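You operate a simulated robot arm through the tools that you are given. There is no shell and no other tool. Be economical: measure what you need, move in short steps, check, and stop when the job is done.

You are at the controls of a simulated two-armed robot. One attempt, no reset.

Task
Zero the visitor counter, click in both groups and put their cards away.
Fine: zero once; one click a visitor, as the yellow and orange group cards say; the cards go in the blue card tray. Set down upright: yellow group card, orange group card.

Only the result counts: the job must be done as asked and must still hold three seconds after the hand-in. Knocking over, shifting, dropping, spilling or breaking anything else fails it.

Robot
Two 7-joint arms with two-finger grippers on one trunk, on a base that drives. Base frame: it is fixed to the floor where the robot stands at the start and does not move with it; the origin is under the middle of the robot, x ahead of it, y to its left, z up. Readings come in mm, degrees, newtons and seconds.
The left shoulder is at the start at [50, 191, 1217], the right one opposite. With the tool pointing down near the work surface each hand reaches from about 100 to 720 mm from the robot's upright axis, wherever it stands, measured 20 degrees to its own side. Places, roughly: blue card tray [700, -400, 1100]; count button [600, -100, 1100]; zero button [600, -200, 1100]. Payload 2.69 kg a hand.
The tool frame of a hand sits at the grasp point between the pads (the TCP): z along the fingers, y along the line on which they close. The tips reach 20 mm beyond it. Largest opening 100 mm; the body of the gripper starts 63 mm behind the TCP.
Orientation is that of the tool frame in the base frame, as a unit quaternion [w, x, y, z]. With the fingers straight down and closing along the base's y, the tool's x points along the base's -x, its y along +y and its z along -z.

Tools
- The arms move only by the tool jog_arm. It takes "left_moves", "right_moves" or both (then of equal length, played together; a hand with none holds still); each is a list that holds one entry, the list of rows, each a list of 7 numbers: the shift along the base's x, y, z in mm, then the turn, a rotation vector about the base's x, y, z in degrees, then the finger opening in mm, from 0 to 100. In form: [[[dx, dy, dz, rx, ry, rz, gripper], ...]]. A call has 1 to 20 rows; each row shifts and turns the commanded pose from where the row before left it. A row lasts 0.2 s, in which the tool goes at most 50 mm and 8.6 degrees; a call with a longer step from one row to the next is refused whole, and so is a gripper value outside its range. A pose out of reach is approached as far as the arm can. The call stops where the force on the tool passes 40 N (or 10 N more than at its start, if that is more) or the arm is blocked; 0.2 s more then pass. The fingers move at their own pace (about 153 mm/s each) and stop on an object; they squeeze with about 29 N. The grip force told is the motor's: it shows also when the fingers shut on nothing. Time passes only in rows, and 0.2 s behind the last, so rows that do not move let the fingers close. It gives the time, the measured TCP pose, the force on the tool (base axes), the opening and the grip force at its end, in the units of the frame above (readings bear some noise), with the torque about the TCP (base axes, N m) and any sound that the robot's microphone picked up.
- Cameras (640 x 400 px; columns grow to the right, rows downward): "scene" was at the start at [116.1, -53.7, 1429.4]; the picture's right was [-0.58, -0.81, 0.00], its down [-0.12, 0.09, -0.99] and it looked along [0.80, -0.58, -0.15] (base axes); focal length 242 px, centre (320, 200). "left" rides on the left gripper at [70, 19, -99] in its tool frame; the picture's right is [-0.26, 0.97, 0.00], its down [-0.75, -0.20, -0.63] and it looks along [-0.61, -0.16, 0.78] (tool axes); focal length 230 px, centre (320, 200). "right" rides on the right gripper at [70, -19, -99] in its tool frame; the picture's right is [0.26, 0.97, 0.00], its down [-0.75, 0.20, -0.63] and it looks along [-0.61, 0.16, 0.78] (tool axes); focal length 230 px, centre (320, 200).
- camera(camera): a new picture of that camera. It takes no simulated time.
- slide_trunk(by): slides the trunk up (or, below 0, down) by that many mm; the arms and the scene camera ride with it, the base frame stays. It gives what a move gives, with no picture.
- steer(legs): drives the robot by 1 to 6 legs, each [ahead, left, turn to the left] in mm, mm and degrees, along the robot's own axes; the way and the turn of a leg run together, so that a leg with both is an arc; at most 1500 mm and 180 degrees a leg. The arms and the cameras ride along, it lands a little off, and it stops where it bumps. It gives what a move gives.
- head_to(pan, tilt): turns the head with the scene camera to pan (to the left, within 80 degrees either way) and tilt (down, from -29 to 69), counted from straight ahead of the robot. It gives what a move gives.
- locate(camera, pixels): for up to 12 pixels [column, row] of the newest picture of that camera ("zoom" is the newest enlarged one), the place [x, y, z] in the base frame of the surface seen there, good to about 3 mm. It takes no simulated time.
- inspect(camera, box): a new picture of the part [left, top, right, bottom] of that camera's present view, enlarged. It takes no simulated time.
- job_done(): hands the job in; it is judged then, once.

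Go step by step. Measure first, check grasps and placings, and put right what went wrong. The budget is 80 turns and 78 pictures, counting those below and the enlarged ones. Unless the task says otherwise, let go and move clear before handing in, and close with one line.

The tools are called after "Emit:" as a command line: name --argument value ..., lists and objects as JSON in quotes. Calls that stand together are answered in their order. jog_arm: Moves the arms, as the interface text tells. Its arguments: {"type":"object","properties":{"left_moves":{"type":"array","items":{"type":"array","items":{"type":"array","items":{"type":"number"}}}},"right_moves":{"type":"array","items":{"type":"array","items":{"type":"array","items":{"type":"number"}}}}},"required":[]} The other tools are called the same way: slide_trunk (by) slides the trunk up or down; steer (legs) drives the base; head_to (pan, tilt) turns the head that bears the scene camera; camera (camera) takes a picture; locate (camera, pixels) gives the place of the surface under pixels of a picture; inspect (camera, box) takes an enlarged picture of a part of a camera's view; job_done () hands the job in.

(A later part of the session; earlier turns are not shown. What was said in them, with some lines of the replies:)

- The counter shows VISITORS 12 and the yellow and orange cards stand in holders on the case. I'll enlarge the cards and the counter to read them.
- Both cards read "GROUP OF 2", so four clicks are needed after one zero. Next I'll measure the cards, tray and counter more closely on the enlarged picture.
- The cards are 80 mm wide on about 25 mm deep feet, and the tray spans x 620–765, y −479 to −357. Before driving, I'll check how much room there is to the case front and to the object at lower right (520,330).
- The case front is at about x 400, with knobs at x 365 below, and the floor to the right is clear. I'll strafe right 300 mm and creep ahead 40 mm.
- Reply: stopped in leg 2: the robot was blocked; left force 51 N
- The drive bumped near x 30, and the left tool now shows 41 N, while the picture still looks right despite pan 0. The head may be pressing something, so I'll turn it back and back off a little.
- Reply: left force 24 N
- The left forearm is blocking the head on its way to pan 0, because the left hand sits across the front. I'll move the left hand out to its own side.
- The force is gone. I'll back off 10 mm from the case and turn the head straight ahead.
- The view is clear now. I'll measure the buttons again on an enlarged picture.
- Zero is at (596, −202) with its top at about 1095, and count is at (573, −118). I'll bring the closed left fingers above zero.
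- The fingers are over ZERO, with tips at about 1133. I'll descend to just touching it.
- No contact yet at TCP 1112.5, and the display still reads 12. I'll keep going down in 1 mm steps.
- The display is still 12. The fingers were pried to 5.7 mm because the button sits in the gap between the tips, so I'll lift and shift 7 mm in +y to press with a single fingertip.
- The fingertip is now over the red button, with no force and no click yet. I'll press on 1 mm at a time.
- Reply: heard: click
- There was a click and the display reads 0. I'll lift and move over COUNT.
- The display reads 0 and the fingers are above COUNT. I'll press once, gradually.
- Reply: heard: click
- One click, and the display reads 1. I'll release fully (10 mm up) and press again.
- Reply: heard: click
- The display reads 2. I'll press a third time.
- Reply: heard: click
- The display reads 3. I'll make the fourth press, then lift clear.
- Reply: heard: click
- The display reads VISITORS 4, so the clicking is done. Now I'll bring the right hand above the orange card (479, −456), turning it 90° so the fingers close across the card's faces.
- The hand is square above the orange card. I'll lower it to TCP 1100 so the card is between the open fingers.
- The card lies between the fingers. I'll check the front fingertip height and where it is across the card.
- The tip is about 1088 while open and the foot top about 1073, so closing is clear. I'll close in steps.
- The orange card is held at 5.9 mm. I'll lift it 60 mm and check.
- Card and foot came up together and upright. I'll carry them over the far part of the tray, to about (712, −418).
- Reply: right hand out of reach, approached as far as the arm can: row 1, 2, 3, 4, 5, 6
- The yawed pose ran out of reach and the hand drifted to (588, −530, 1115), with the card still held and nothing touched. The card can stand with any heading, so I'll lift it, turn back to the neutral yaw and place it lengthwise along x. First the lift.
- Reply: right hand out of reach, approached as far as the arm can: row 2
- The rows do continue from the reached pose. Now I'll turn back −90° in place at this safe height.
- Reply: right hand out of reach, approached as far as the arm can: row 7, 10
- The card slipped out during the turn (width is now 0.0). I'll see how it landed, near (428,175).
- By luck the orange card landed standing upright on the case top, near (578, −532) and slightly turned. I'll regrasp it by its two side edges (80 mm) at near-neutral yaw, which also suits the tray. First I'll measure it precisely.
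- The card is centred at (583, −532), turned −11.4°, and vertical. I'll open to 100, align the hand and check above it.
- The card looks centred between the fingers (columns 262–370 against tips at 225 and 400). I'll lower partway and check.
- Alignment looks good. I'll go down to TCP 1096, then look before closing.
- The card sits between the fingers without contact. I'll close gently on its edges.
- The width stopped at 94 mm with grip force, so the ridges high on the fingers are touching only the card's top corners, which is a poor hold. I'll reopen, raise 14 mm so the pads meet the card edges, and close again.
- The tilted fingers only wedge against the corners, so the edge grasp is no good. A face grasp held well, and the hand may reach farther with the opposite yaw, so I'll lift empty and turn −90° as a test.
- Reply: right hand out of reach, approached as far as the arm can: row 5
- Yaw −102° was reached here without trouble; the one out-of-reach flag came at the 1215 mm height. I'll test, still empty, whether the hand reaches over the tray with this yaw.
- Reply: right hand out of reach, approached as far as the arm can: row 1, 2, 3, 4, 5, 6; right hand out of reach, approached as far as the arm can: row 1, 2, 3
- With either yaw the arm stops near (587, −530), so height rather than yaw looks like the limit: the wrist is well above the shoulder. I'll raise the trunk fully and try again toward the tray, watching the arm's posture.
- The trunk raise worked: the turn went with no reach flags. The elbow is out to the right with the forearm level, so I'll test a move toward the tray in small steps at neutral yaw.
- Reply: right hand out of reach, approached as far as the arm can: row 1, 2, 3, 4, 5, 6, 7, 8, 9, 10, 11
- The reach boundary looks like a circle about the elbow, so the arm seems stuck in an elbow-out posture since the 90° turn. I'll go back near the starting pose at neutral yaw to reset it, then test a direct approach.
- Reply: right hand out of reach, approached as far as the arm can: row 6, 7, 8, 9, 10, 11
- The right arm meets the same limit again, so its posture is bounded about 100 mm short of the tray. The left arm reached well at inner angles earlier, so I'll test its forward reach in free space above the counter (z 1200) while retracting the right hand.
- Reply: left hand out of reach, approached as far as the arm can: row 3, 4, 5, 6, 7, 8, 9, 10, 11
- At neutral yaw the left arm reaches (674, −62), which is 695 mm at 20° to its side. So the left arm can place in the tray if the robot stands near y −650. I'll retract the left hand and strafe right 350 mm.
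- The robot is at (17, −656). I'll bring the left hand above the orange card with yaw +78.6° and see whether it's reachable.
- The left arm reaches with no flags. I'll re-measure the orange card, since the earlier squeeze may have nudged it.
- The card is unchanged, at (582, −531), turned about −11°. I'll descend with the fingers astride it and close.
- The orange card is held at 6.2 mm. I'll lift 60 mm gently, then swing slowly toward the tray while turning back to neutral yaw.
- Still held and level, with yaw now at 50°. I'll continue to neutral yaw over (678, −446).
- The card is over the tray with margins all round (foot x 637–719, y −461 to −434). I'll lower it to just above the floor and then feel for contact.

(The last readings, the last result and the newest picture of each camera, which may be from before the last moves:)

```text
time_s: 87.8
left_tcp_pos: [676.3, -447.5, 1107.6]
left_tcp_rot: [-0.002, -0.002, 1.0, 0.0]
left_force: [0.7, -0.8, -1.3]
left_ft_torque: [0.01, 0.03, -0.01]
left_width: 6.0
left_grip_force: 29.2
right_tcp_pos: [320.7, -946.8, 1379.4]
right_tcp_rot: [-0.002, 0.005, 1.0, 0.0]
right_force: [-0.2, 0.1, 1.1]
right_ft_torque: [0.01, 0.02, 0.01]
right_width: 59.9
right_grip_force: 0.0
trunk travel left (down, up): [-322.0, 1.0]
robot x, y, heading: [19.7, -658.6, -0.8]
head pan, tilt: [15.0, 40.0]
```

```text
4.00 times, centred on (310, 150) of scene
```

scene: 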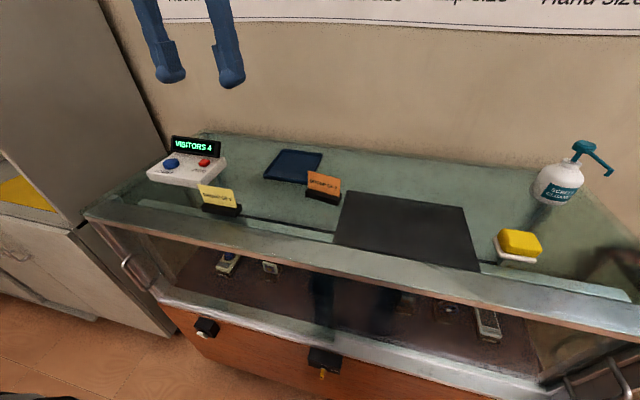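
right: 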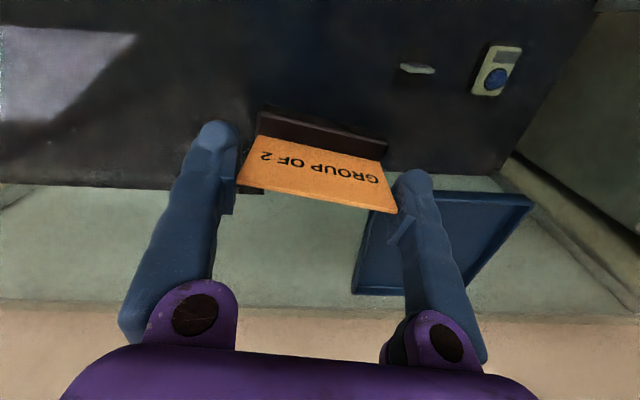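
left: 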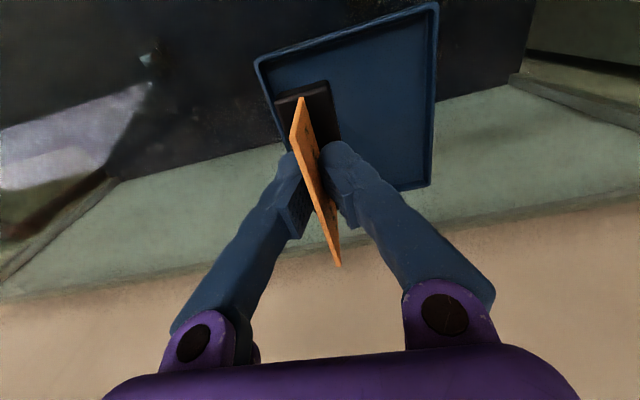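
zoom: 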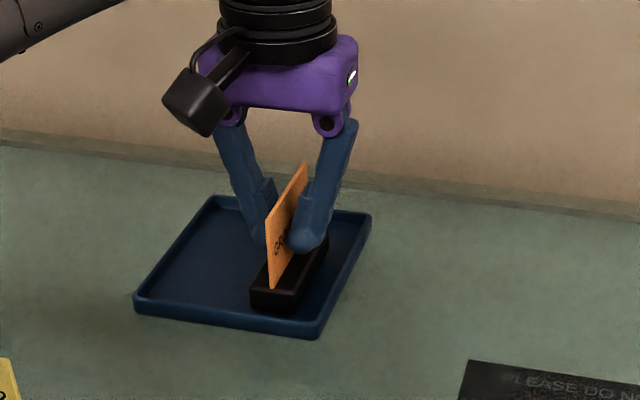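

The foot is inside the tray at TCP 1107.6 with no contact force yet. I'll take 1 mm steps down.

Emit:
jog_arm --left_moves '[[[0, 0, -1, 0, 0, 0, 0], [0, 0, -1, 0, 0, 0, 0], [0, 0, 0, 0, 0, 0, 0]]]'

Emit:
jog_arm --left_moves '[[[0, 0, -1, 0, 0, 0, 0], [0, 0, 0, 0, 0, 0, 0]]]'

```text
time_s: 88.6
left_tcp_pos: [677.2, -448.0, 1104.9]
left_tcp_rot: [-0.001, -0.002, 1.0, 0.0]
left_force: [-1.2, -0.7, -0.2]
left_ft_torque: [-0.01, 0.03, 0.0]
left_width: 6.3
left_grip_force: 28.4
right_tcp_pos: [321.4, -946.0, 1380.1]
right_tcp_rot: [-0.001, 0.004, 1.0, 0.001]
right_force: [-0.4, 0.5, 0.2]
right_ft_torque: [-0.02, 0.0, -0.01]
right_width: 60.0
right_grip_force: 0.0
trunk travel left (down, up): [-322.0, 1.0]
robot x, y, heading: [21.2, -660.0, -0.9]
head pan, tilt: [15.0, 40.0]
```

```text
time_s: 89.2
left_tcp_pos: [675.8, -448.4, 1105.4]
left_tcp_rot: [-0.002, -0.002, 1.0, 0.0]
left_force: [-0.8, -0.2, -0.3]
left_ft_torque: [0.0, 0.0, 0.01]
left_width: 6.1
left_grip_force: 29.2
right_tcp_pos: [322.3, -946.1, 1379.5]
right_tcp_rot: [-0.002, 0.004, 1.0, 0.001]
right_force: [-0.7, 0.7, 0.0]
right_ft_torque: [0.01, 0.0, -0.02]
right_width: 60.1
right_grip_force: 0.0
trunk travel left (down, up): [-322.0, 1.0]
robot x, y, heading: [20.1, -653.8, -0.7]
head pan, tilt: [15.0, 40.0]
```

Still no contact force. I'll take two more steps.

Emit:
jog_arm --left_moves '[[[0, 0, -1, 0, 0, 0, 0], [0, 0, 0, 0, 0, 0, 0]]]'

Emit:
jog_arm --left_moves '[[[0, 0, -1, 0, 0, 0, 0], [0, 0, 0, 0, 0, 0, 0]]]'

Emit:
inspect --camera "scene" --box '[270, 120, 350, 190]'

```text
time_s: 89.8
left_tcp_pos: [678.1, -448.3, 1103.7]
left_tcp_rot: [-0.002, -0.003, 1.0, 0.0]
left_force: [0.1, 0.6, -0.5]
left_ft_torque: [-0.01, 0.02, 0.01]
left_width: 6.0
left_grip_force: 29.3
right_tcp_pos: [320.2, -946.0, 1380.1]
right_tcp_rot: [-0.002, 0.005, 1.0, 0.001]
right_force: [0.5, 0.6, -0.8]
right_ft_torque: [-0.01, 0.04, -0.04]
right_width: 59.8
right_grip_force: 0.0
trunk travel left (down, up): [-322.0, 1.0]
robot x, y, heading: [18.7, -651.5, -0.8]
head pan, tilt: [15.0, 40.0]
```

```text
time_s: 90.4
left_tcp_pos: [677.7, -447.0, 1103.7]
left_tcp_rot: [-0.001, -0.003, 1.0, 0.001]
left_force: [1.3, 0.9, 2.9]
left_ft_torque: [-0.01, 0.07, 0.01]
left_width: 5.9
left_grip_force: 29.4
right_tcp_pos: [321.4, -945.6, 1380.8]
right_tcp_rot: [-0.002, 0.005, 1.0, 0.001]
right_force: [-0.2, 0.1, 0.0]
right_ft_torque: [0.0, -0.01, 0.0]
right_width: 60.1
right_grip_force: 0.0
trunk travel left (down, up): [-322.0, 1.0]
robot x, y, heading: [19.1, -656.0, -0.9]
head pan, tilt: [15.0, 40.0]
```

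```text
5.71 times, centred on (310, 155) of scene
```

zoom: 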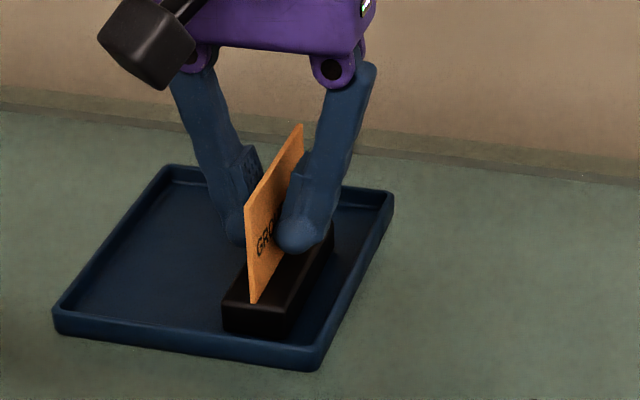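

A contact force of 2.9 N shows the foot is on the tray floor, upright. I'll open slowly and lift clear, then back toward the yellow card.

Emit:
jog_arm --left_moves '[[[0, 0, 0, 0, 0, 0, 10], [0, 0, 0, 0, 0, 0, 20], [0, 0, 0, 0, 0, 0, 36], [0, 0, 0, 0, 0, 0, 40], [0, 0, 15, 0, 0, 0, 40], [0, 0, 25, 0, 0, 0, 40], [0, 0, 25, 0, 0, 0, 60], [-15, 5, 20, 0, 0, 0, 60], [-25, 10, 10, 0, 0, 0, 60], [-30, 10, 0, 0, 0, 0, 60], [0, 0, 0, 0, 0, 0, 60]]]'

Emit:
inspect --camera "scene" --box '[190, 100, 350, 220]'

Emit:
locate --camera "zoom" --pixels '[[60, 370], [170, 390], [120, 390], [55, 345], [170, 365], [115, 360], [440, 240], [475, 190]]'

```text
time_s: 92.8
left_tcp_pos: [608.6, -421.2, 1197.2]
left_tcp_rot: [-0.001, -0.003, 1.0, 0.001]
left_force: [-0.8, -1.1, -0.9]
left_ft_torque: [0.0, 0.02, -0.02]
left_width: 59.8
left_grip_force: 0.2
right_tcp_pos: [321.1, -946.7, 1380.5]
right_tcp_rot: [-0.002, 0.005, 1.0, 0.0]
right_force: [0.2, 0.1, -0.9]
right_ft_torque: [0.01, 0.01, 0.0]
right_width: 59.8
right_grip_force: 0.0
trunk travel left (down, up): [-322.0, 1.0]
robot x, y, heading: [20.1, -657.5, -0.5]
head pan, tilt: [15.0, 40.0]
```

```text
3.33 times, centred on (270, 160) of scene
```

zoom: 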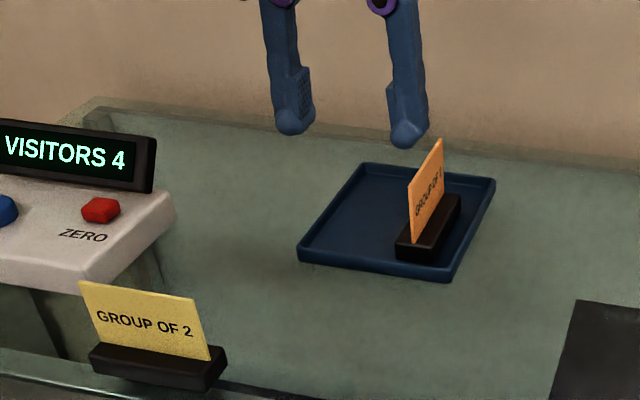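

```text
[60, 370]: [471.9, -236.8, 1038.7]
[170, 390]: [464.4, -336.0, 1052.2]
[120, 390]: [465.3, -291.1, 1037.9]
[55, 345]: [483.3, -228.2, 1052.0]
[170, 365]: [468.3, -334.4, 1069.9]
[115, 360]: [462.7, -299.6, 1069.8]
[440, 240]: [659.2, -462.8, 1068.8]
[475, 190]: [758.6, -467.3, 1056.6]
```

The orange card stands upright in the tray. Next I'll take the left hand above the yellow card (481, −317), turning +90°.

Emit:
jog_arm --left_moves '[[[-11.6, 9.4, 0, 0, 0, 8.2, 60], [-11.6, 9.4, 0, 0, 0, 8.2, 60], [-11.6, 9.4, 0, 0, 0, 8.2, 60], [-11.6, 9.4, 0, 0, 0, 8.2, 60], [-11.6, 9.4, 0, 0, 0, 8.2, 60], [-11.6, 9.4, 0, 0, 0, 8.2, 60], [-11.6, 9.4, 0, 0, 0, 8.2, 60], [-11.6, 9.4, 0, 0, 0, 8.2, 60], [-11.6, 9.4, 0, 0, 0, 8.2, 60], [-11.6, 9.4, 0, 0, 0, 8.2, 60], [-11.6, 9.4, 0, 0, 0, 8.2, 60], [0, 0, 0, 0, 0, 0, 60]]]'

Emit:
camera --camera "left"

```text
time_s: 95.4
left_tcp_pos: [478.7, -320.3, 1197.0]
left_tcp_rot: [0.001, 0.711, -0.704, 0.001]
left_force: [-0.4, -0.4, 0.8]
left_ft_torque: [-0.02, -0.02, 0.0]
left_width: 60.2
left_grip_force: 0.0
right_tcp_pos: [322.1, -946.2, 1379.7]
right_tcp_rot: [-0.002, 0.005, 1.0, 0.001]
right_force: [-0.1, -0.3, 0.0]
right_ft_torque: [0.0, 0.0, -0.02]
right_width: 60.1
right_grip_force: 0.1
trunk travel left (down, up): [-322.0, 1.0]
robot x, y, heading: [17.4, -653.6, -0.8]
head pan, tilt: [15.0, 40.0]
```

```text
17 pictures are left
```

left: 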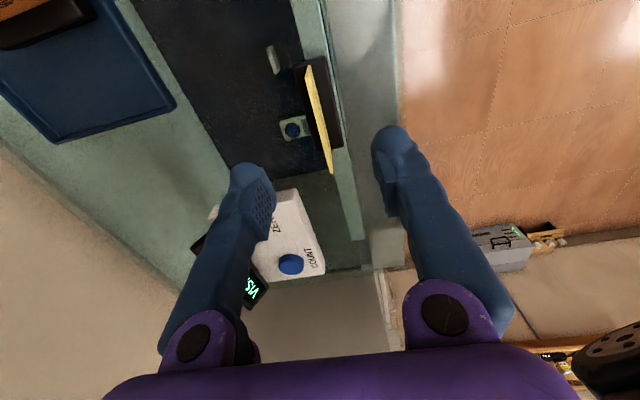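

The yellow card lies between the open fingers in line. I'll descend and close.

Emit:
jog_arm --left_moves '[[[2, 2, -25, 0, 0, -0.6, 60], [0, 0, -25, 0, 0, 0, 60], [0, 0, -25, 0, 0, 0, 60], [0, 0, -14, 0, 0, 0, 60], [0, 0, -8, 0, 0, 0, 60], [0, 0, 0, 0, 0, 0, 40], [0, 0, 0, 0, 0, 0, 20], [0, 0, 0, 0, 0, 0, 10], [0, 0, 0, 0, 0, 0, 0], [0, 0, 0, 0, 0, 0, 0], [0, 0, 0, 0, 0, 0, 0]]]'

Emit:
inspect --camera "scene" --box '[160, 100, 340, 230]'

```text
time_s: 97.8
left_tcp_pos: [480.7, -317.7, 1101.5]
left_tcp_rot: [-0.001, -0.707, 0.708, -0.001]
left_force: [-0.7, 0.5, -0.5]
left_ft_torque: [-0.02, -0.02, 0.02]
left_width: 6.0
left_grip_force: 28.9
right_tcp_pos: [321.7, -945.5, 1378.4]
right_tcp_rot: [-0.002, 0.003, 1.0, 0.001]
right_force: [-0.2, 0.6, -0.1]
right_ft_torque: [-0.01, 0.0, -0.02]
right_width: 60.0
right_grip_force: 0.2
trunk travel left (down, up): [-322.0, 1.0]
robot x, y, heading: [17.5, -660.1, -0.7]
head pan, tilt: [15.0, 40.0]
```

```text
3.08 times, centred on (250, 165) of scene
```

zoom: 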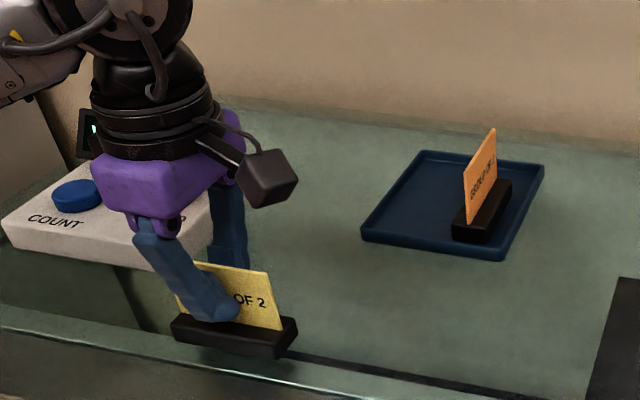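

The yellow card is held at 6.0 mm. I'll lift 75 mm gently and start swinging toward the tray.

Emit:
jog_arm --left_moves '[[[0, 0, 10, 0, 0, 0, 0], [0, 0, 15, 0, 0, 0, 0], [0, 0, 15, 0, 0, 0, 0], [0, 0, 15, 0, 0, 0, 0], [0, 0, 15, 0, 0, 0, 0], [0, 0, 5, 0, 0, 0, 0], [9, -4, 0, 0, 0, -4, 0], [13, -5, 0, 0, 0, -6.4, 0], [14, -5, 0, 0, 0, -6.4, 0], [14, -5, 0, 0, 0, -6.4, 0], [14, -5, 0, 0, 0, -6.4, 0], [14, -5, 0, 0, 0, -6.4, 0], [14, -5, 0, 0, 0, -6.4, 0], [0, 0, 0, 0, 0, 0, 0]]]'

Emit:
inspect --camera "scene" --box '[200, 70, 360, 200]'

```text
time_s: 100.8
left_tcp_pos: [572.7, -351.1, 1174.5]
left_tcp_rot: [-0.001, -0.402, 0.916, -0.001]
left_force: [0.8, 0.1, -0.5]
left_ft_torque: [-0.05, -0.02, -0.03]
left_width: 6.0
left_grip_force: 29.0
right_tcp_pos: [321.7, -946.5, 1379.9]
right_tcp_rot: [-0.001, 0.005, 1.0, 0.001]
right_force: [0.1, 0.5, 0.4]
right_ft_torque: [-0.03, 0.0, 0.04]
right_width: 59.9
right_grip_force: 0.0
trunk travel left (down, up): [-322.0, 1.0]
robot x, y, heading: [16.9, -655.3, -0.7]
head pan, tilt: [15.0, 40.0]
```

```text
3.08 times, centred on (280, 135) of scene
```

zoom: 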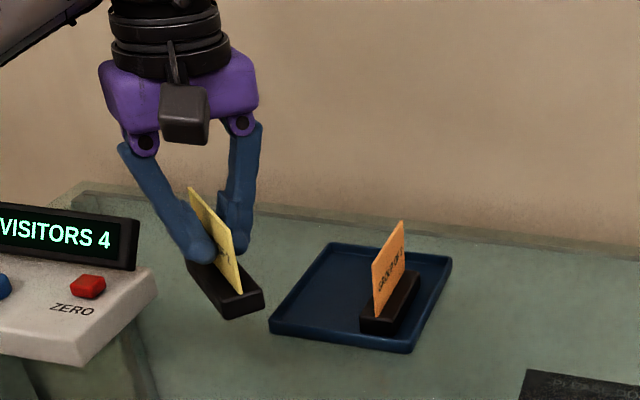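

Held and level, with yaw at 47°. I'll continue to (678, −388) at neutral yaw.

Emit:
jog_arm --left_moves '[[[11.7, -4.1, 0, 0, 0, -5.2, 0], [11.7, -4.1, 0, 0, 0, -5.3, 0], [11.7, -4.1, 0, 0, 0, -5.3, 0], [11.7, -4.1, 0, 0, 0, -5.3, 0], [11.7, -4.1, 0, 0, 0, -5.3, 0], [11.7, -4.1, 0, 0, 0, -5.3, 0], [11.7, -4.1, 0, 0, 0, -5.3, 0], [11.7, -4.1, 0, 0, 0, -5.3, 0], [11.7, -4.1, 0, 0, 0, -5.3, 0], [0, 0, 0, 0, 0, 0, 0]]]'

Emit:
inspect --camera "scene" --box '[220, 70, 380, 200]'

Emit:
camera --camera "left"

```text
time_s: 103.0
left_tcp_pos: [679.1, -387.0, 1173.4]
left_tcp_rot: [-0.002, 0.002, 1.0, -0.001]
left_force: [0.2, -0.9, -0.4]
left_ft_torque: [-0.02, 0.02, 0.01]
left_width: 5.7
left_grip_force: 29.2
right_tcp_pos: [320.6, -945.3, 1380.3]
right_tcp_rot: [-0.002, 0.005, 1.0, 0.001]
right_force: [-1.1, 0.3, -0.1]
right_ft_torque: [-0.04, 0.04, -0.05]
right_width: 60.0
right_grip_force: 0.1
trunk travel left (down, up): [-322.0, 1.0]
robot x, y, heading: [13.1, -657.6, -0.5]
head pan, tilt: [15.0, 40.0]
```

```text
3.08 times, centred on (300, 135) of scene
```

zoom: 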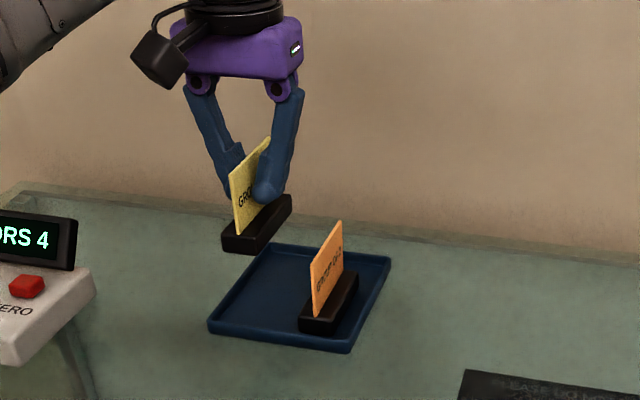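

```text
13 pictures are left
```

left: 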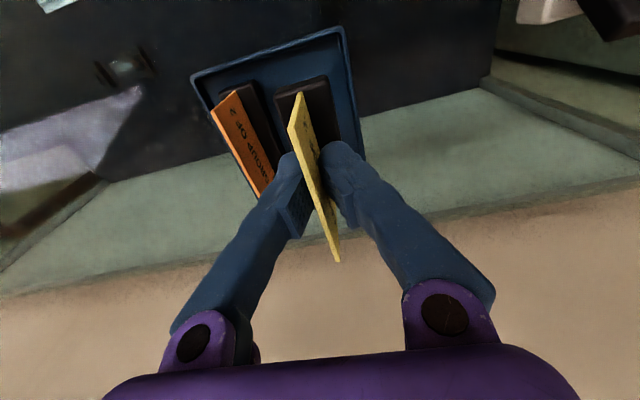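

Clear of the orange card and over the free half of the tray. I'll lower to about 1108.

Emit:
jog_arm --left_moves '[[[0, -1, -15, 0, 0, 0, 0], [0, 0, -15, 0, 0, 0, 0], [0, 0, -15, 0, 0, 0, 0], [0, 0, -12, 0, 0, 0, 0], [0, 0, -6, 0, 0, 0, 0], [0, 0, -2, 0, 0, 0, 0], [0, 0, 0, 0, 0, 0, 0]]]'

Emit:
inspect --camera "scene" --box '[250, 100, 350, 190]'

```text
time_s: 104.6
left_tcp_pos: [678.7, -388.1, 1109.0]
left_tcp_rot: [-0.002, 0.001, 1.0, 0.0]
left_force: [-0.5, -0.2, -0.3]
left_ft_torque: [-0.02, 0.02, -0.02]
left_width: 6.0
left_grip_force: 29.2
right_tcp_pos: [320.6, -945.5, 1379.9]
right_tcp_rot: [-0.002, 0.004, 1.0, 0.001]
right_force: [-0.3, 0.5, 0.8]
right_ft_torque: [-0.03, 0.01, -0.02]
right_width: 60.2
right_grip_force: 0.1
trunk travel left (down, up): [-322.0, 1.0]
robot x, y, heading: [16.6, -657.0, -0.7]
head pan, tilt: [15.0, 40.0]
```

```text
4.44 times, centred on (300, 145) of scene
```

zoom: 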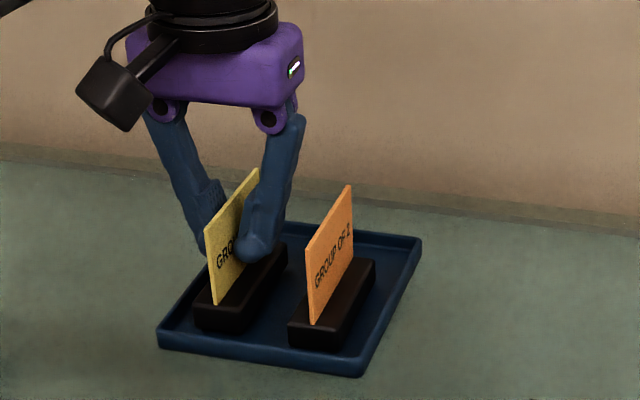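

The foot is inside the tray with a gap to the orange foot. I'll lower in 1 mm steps until contact.

Emit:
jog_arm --left_moves '[[[0, 0, -1, 0, 0, 0, 0], [0, 0, -1, 0, 0, 0, 0], [0, 0, -1, 0, 0, 0, 0], [0, 0, 0, 0, 0, 0, 0]]]'

Emit:
jog_arm --left_moves '[[[0, 0, -1, 0, 0, 0, 0], [0, 0, 0, 0, 0, 0, 0]]]'

```text
time_s: 105.6
left_tcp_pos: [680.0, -389.5, 1108.8]
left_tcp_rot: [-0.002, 0.001, 1.0, 0.001]
left_force: [0.1, 0.2, 0.0]
left_ft_torque: [0.0, -0.02, 0.02]
left_width: 5.8
left_grip_force: 29.3
right_tcp_pos: [320.9, -946.1, 1379.9]
right_tcp_rot: [-0.002, 0.005, 1.0, 0.001]
right_force: [0.1, 0.4, -0.3]
right_ft_torque: [0.0, 0.02, -0.01]
right_width: 60.0
right_grip_force: 0.0
trunk travel left (down, up): [-322.0, 1.0]
robot x, y, heading: [18.4, -654.8, -0.7]
head pan, tilt: [15.0, 40.0]
```

```text
time_s: 106.2
left_tcp_pos: [677.9, -388.8, 1105.2]
left_tcp_rot: [-0.002, 0.002, 1.0, 0.0]
left_force: [-0.7, 0.2, -0.6]
left_ft_torque: [0.0, -0.02, 0.01]
left_width: 6.1
left_grip_force: 28.8
right_tcp_pos: [321.2, -945.1, 1379.4]
right_tcp_rot: [-0.002, 0.005, 1.0, 0.001]
right_force: [0.5, 0.7, -0.2]
right_ft_torque: [-0.03, -0.02, -0.01]
right_width: 60.3
right_grip_force: 0.1
trunk travel left (down, up): [-322.0, 1.0]
robot x, y, heading: [17.0, -654.5, -0.8]
head pan, tilt: [15.0, 40.0]
```

Emit:
jog_arm --left_moves '[[[0, 0, -1, 0, 0, 0, 0], [0, 0, 0, 0, 0, 0, 0]]]'

```text
time_s: 106.8
left_tcp_pos: [678.7, -390.3, 1105.1]
left_tcp_rot: [-0.001, 0.001, 1.0, 0.001]
left_force: [0.0, -0.7, 1.3]
left_ft_torque: [-0.01, -0.01, 0.02]
left_width: 6.0
left_grip_force: 28.7
right_tcp_pos: [321.8, -945.6, 1380.5]
right_tcp_rot: [-0.002, 0.004, 1.0, 0.001]
right_force: [0.1, 0.5, 0.2]
right_ft_torque: [-0.02, -0.01, 0.02]
right_width: 59.9
right_grip_force: 0.0
trunk travel left (down, up): [-322.0, 1.0]
robot x, y, heading: [22.0, -653.4, -0.7]
head pan, tilt: [15.0, 40.0]
```

The force has just reached 1.3 N, so contact may be starting. One more millimetre to be sure.

Emit:
jog_arm --left_moves '[[[0, 0, -1, 0, 0, 0, 0], [0, 0, 0, 0, 0, 0, 0]]]'

```text
time_s: 107.4
left_tcp_pos: [678.1, -388.7, 1105.2]
left_tcp_rot: [-0.001, 0.0, 1.0, 0.0]
left_force: [0.2, -1.1, 6.5]
left_ft_torque: [0.04, 0.17, 0.0]
left_width: 6.1
left_grip_force: 28.8
right_tcp_pos: [321.6, -946.3, 1379.9]
right_tcp_rot: [-0.001, 0.004, 1.0, 0.001]
right_force: [0.1, 0.0, -0.2]
right_ft_torque: [0.0, 0.01, 0.01]
right_width: 59.8
right_grip_force: 0.2
trunk travel left (down, up): [-322.0, 1.0]
robot x, y, heading: [16.9, -653.4, -0.6]
head pan, tilt: [15.0, 40.0]
```

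Contact is firm at 6.5 N. I'll ease up 1 mm, open to a modest 30 mm, and lift straight clear.

Emit:
jog_arm --left_moves '[[[0, 0, 1, 0, 0, 0, 0], [0, 0, 0, 0, 0, 0, 10], [0, 0, 0, 0, 0, 0, 20], [0, 0, 0, 0, 0, 0, 30], [0, 0, 0, 0, 0, 0, 30], [0, 0, 15, 0, 0, 0, 30], [0, 0, 25, 0, 0, 0, 30], [0, 0, 30, 0, 0, 0, 30], [-15, 5, 25, 0, 0, 0, 30], [-30, 10, 20, 0, 0, 0, 30], [-30, 10, 20, 0, 0, 0, 30], [-30, 10, 20, 0, 0, 0, 30], [-30, 10, 20, 0, 0, 0, 30], [0, 0, 0, 0, 0, 0, 30]]]'

Emit:
inspect --camera "scene" --box '[150, 110, 370, 230]'

Emit:
camera --camera "scene"

```text
time_s: 110.4
left_tcp_pos: [545.4, -346.5, 1279.0]
left_tcp_rot: [-0.001, 0.001, 1.0, 0.0]
left_force: [0.9, -0.2, -0.9]
left_ft_torque: [0.0, 0.04, 0.0]
left_width: 30.0
left_grip_force: 0.0
right_tcp_pos: [321.4, -946.1, 1379.1]
right_tcp_rot: [-0.004, 0.005, 1.0, 0.001]
right_force: [0.0, 0.9, 1.2]
right_ft_torque: [0.0, -0.02, -0.01]
right_width: 60.0
right_grip_force: 0.1
trunk travel left (down, up): [-322.0, 1.0]
robot x, y, heading: [15.0, -653.3, -0.6]
head pan, tilt: [15.0, 40.0]
```

```text
2.91 times, centred on (260, 170) of scene
```

zoom: 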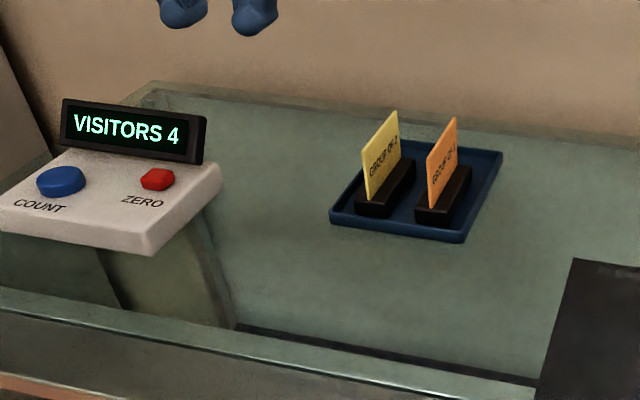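

```text
10 pictures are left
```

scene: 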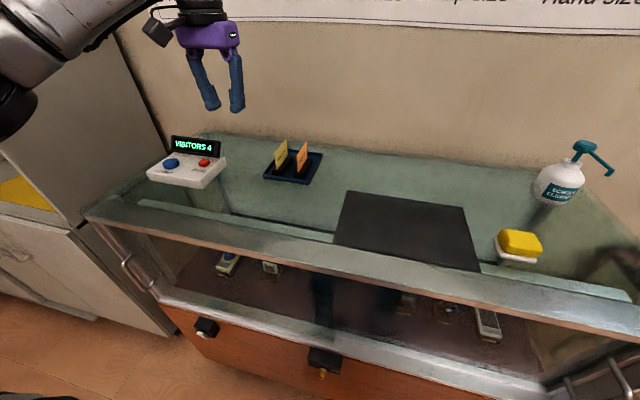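

Both cards stand upright in the blue tray, the display reads VISITORS 4, and both hands are empty and clear. I'm handing in.

Emit:
job_done

```text
The job is handed in.
```

I zeroed the counter once and clicked it four times (two groups of 2), so it reads VISITORS 4. Both cards now stand upright in the blue tray, but the orange card slipped from the right gripper on the way. It landed upright on the case top, and I picked it up again with the left hand.
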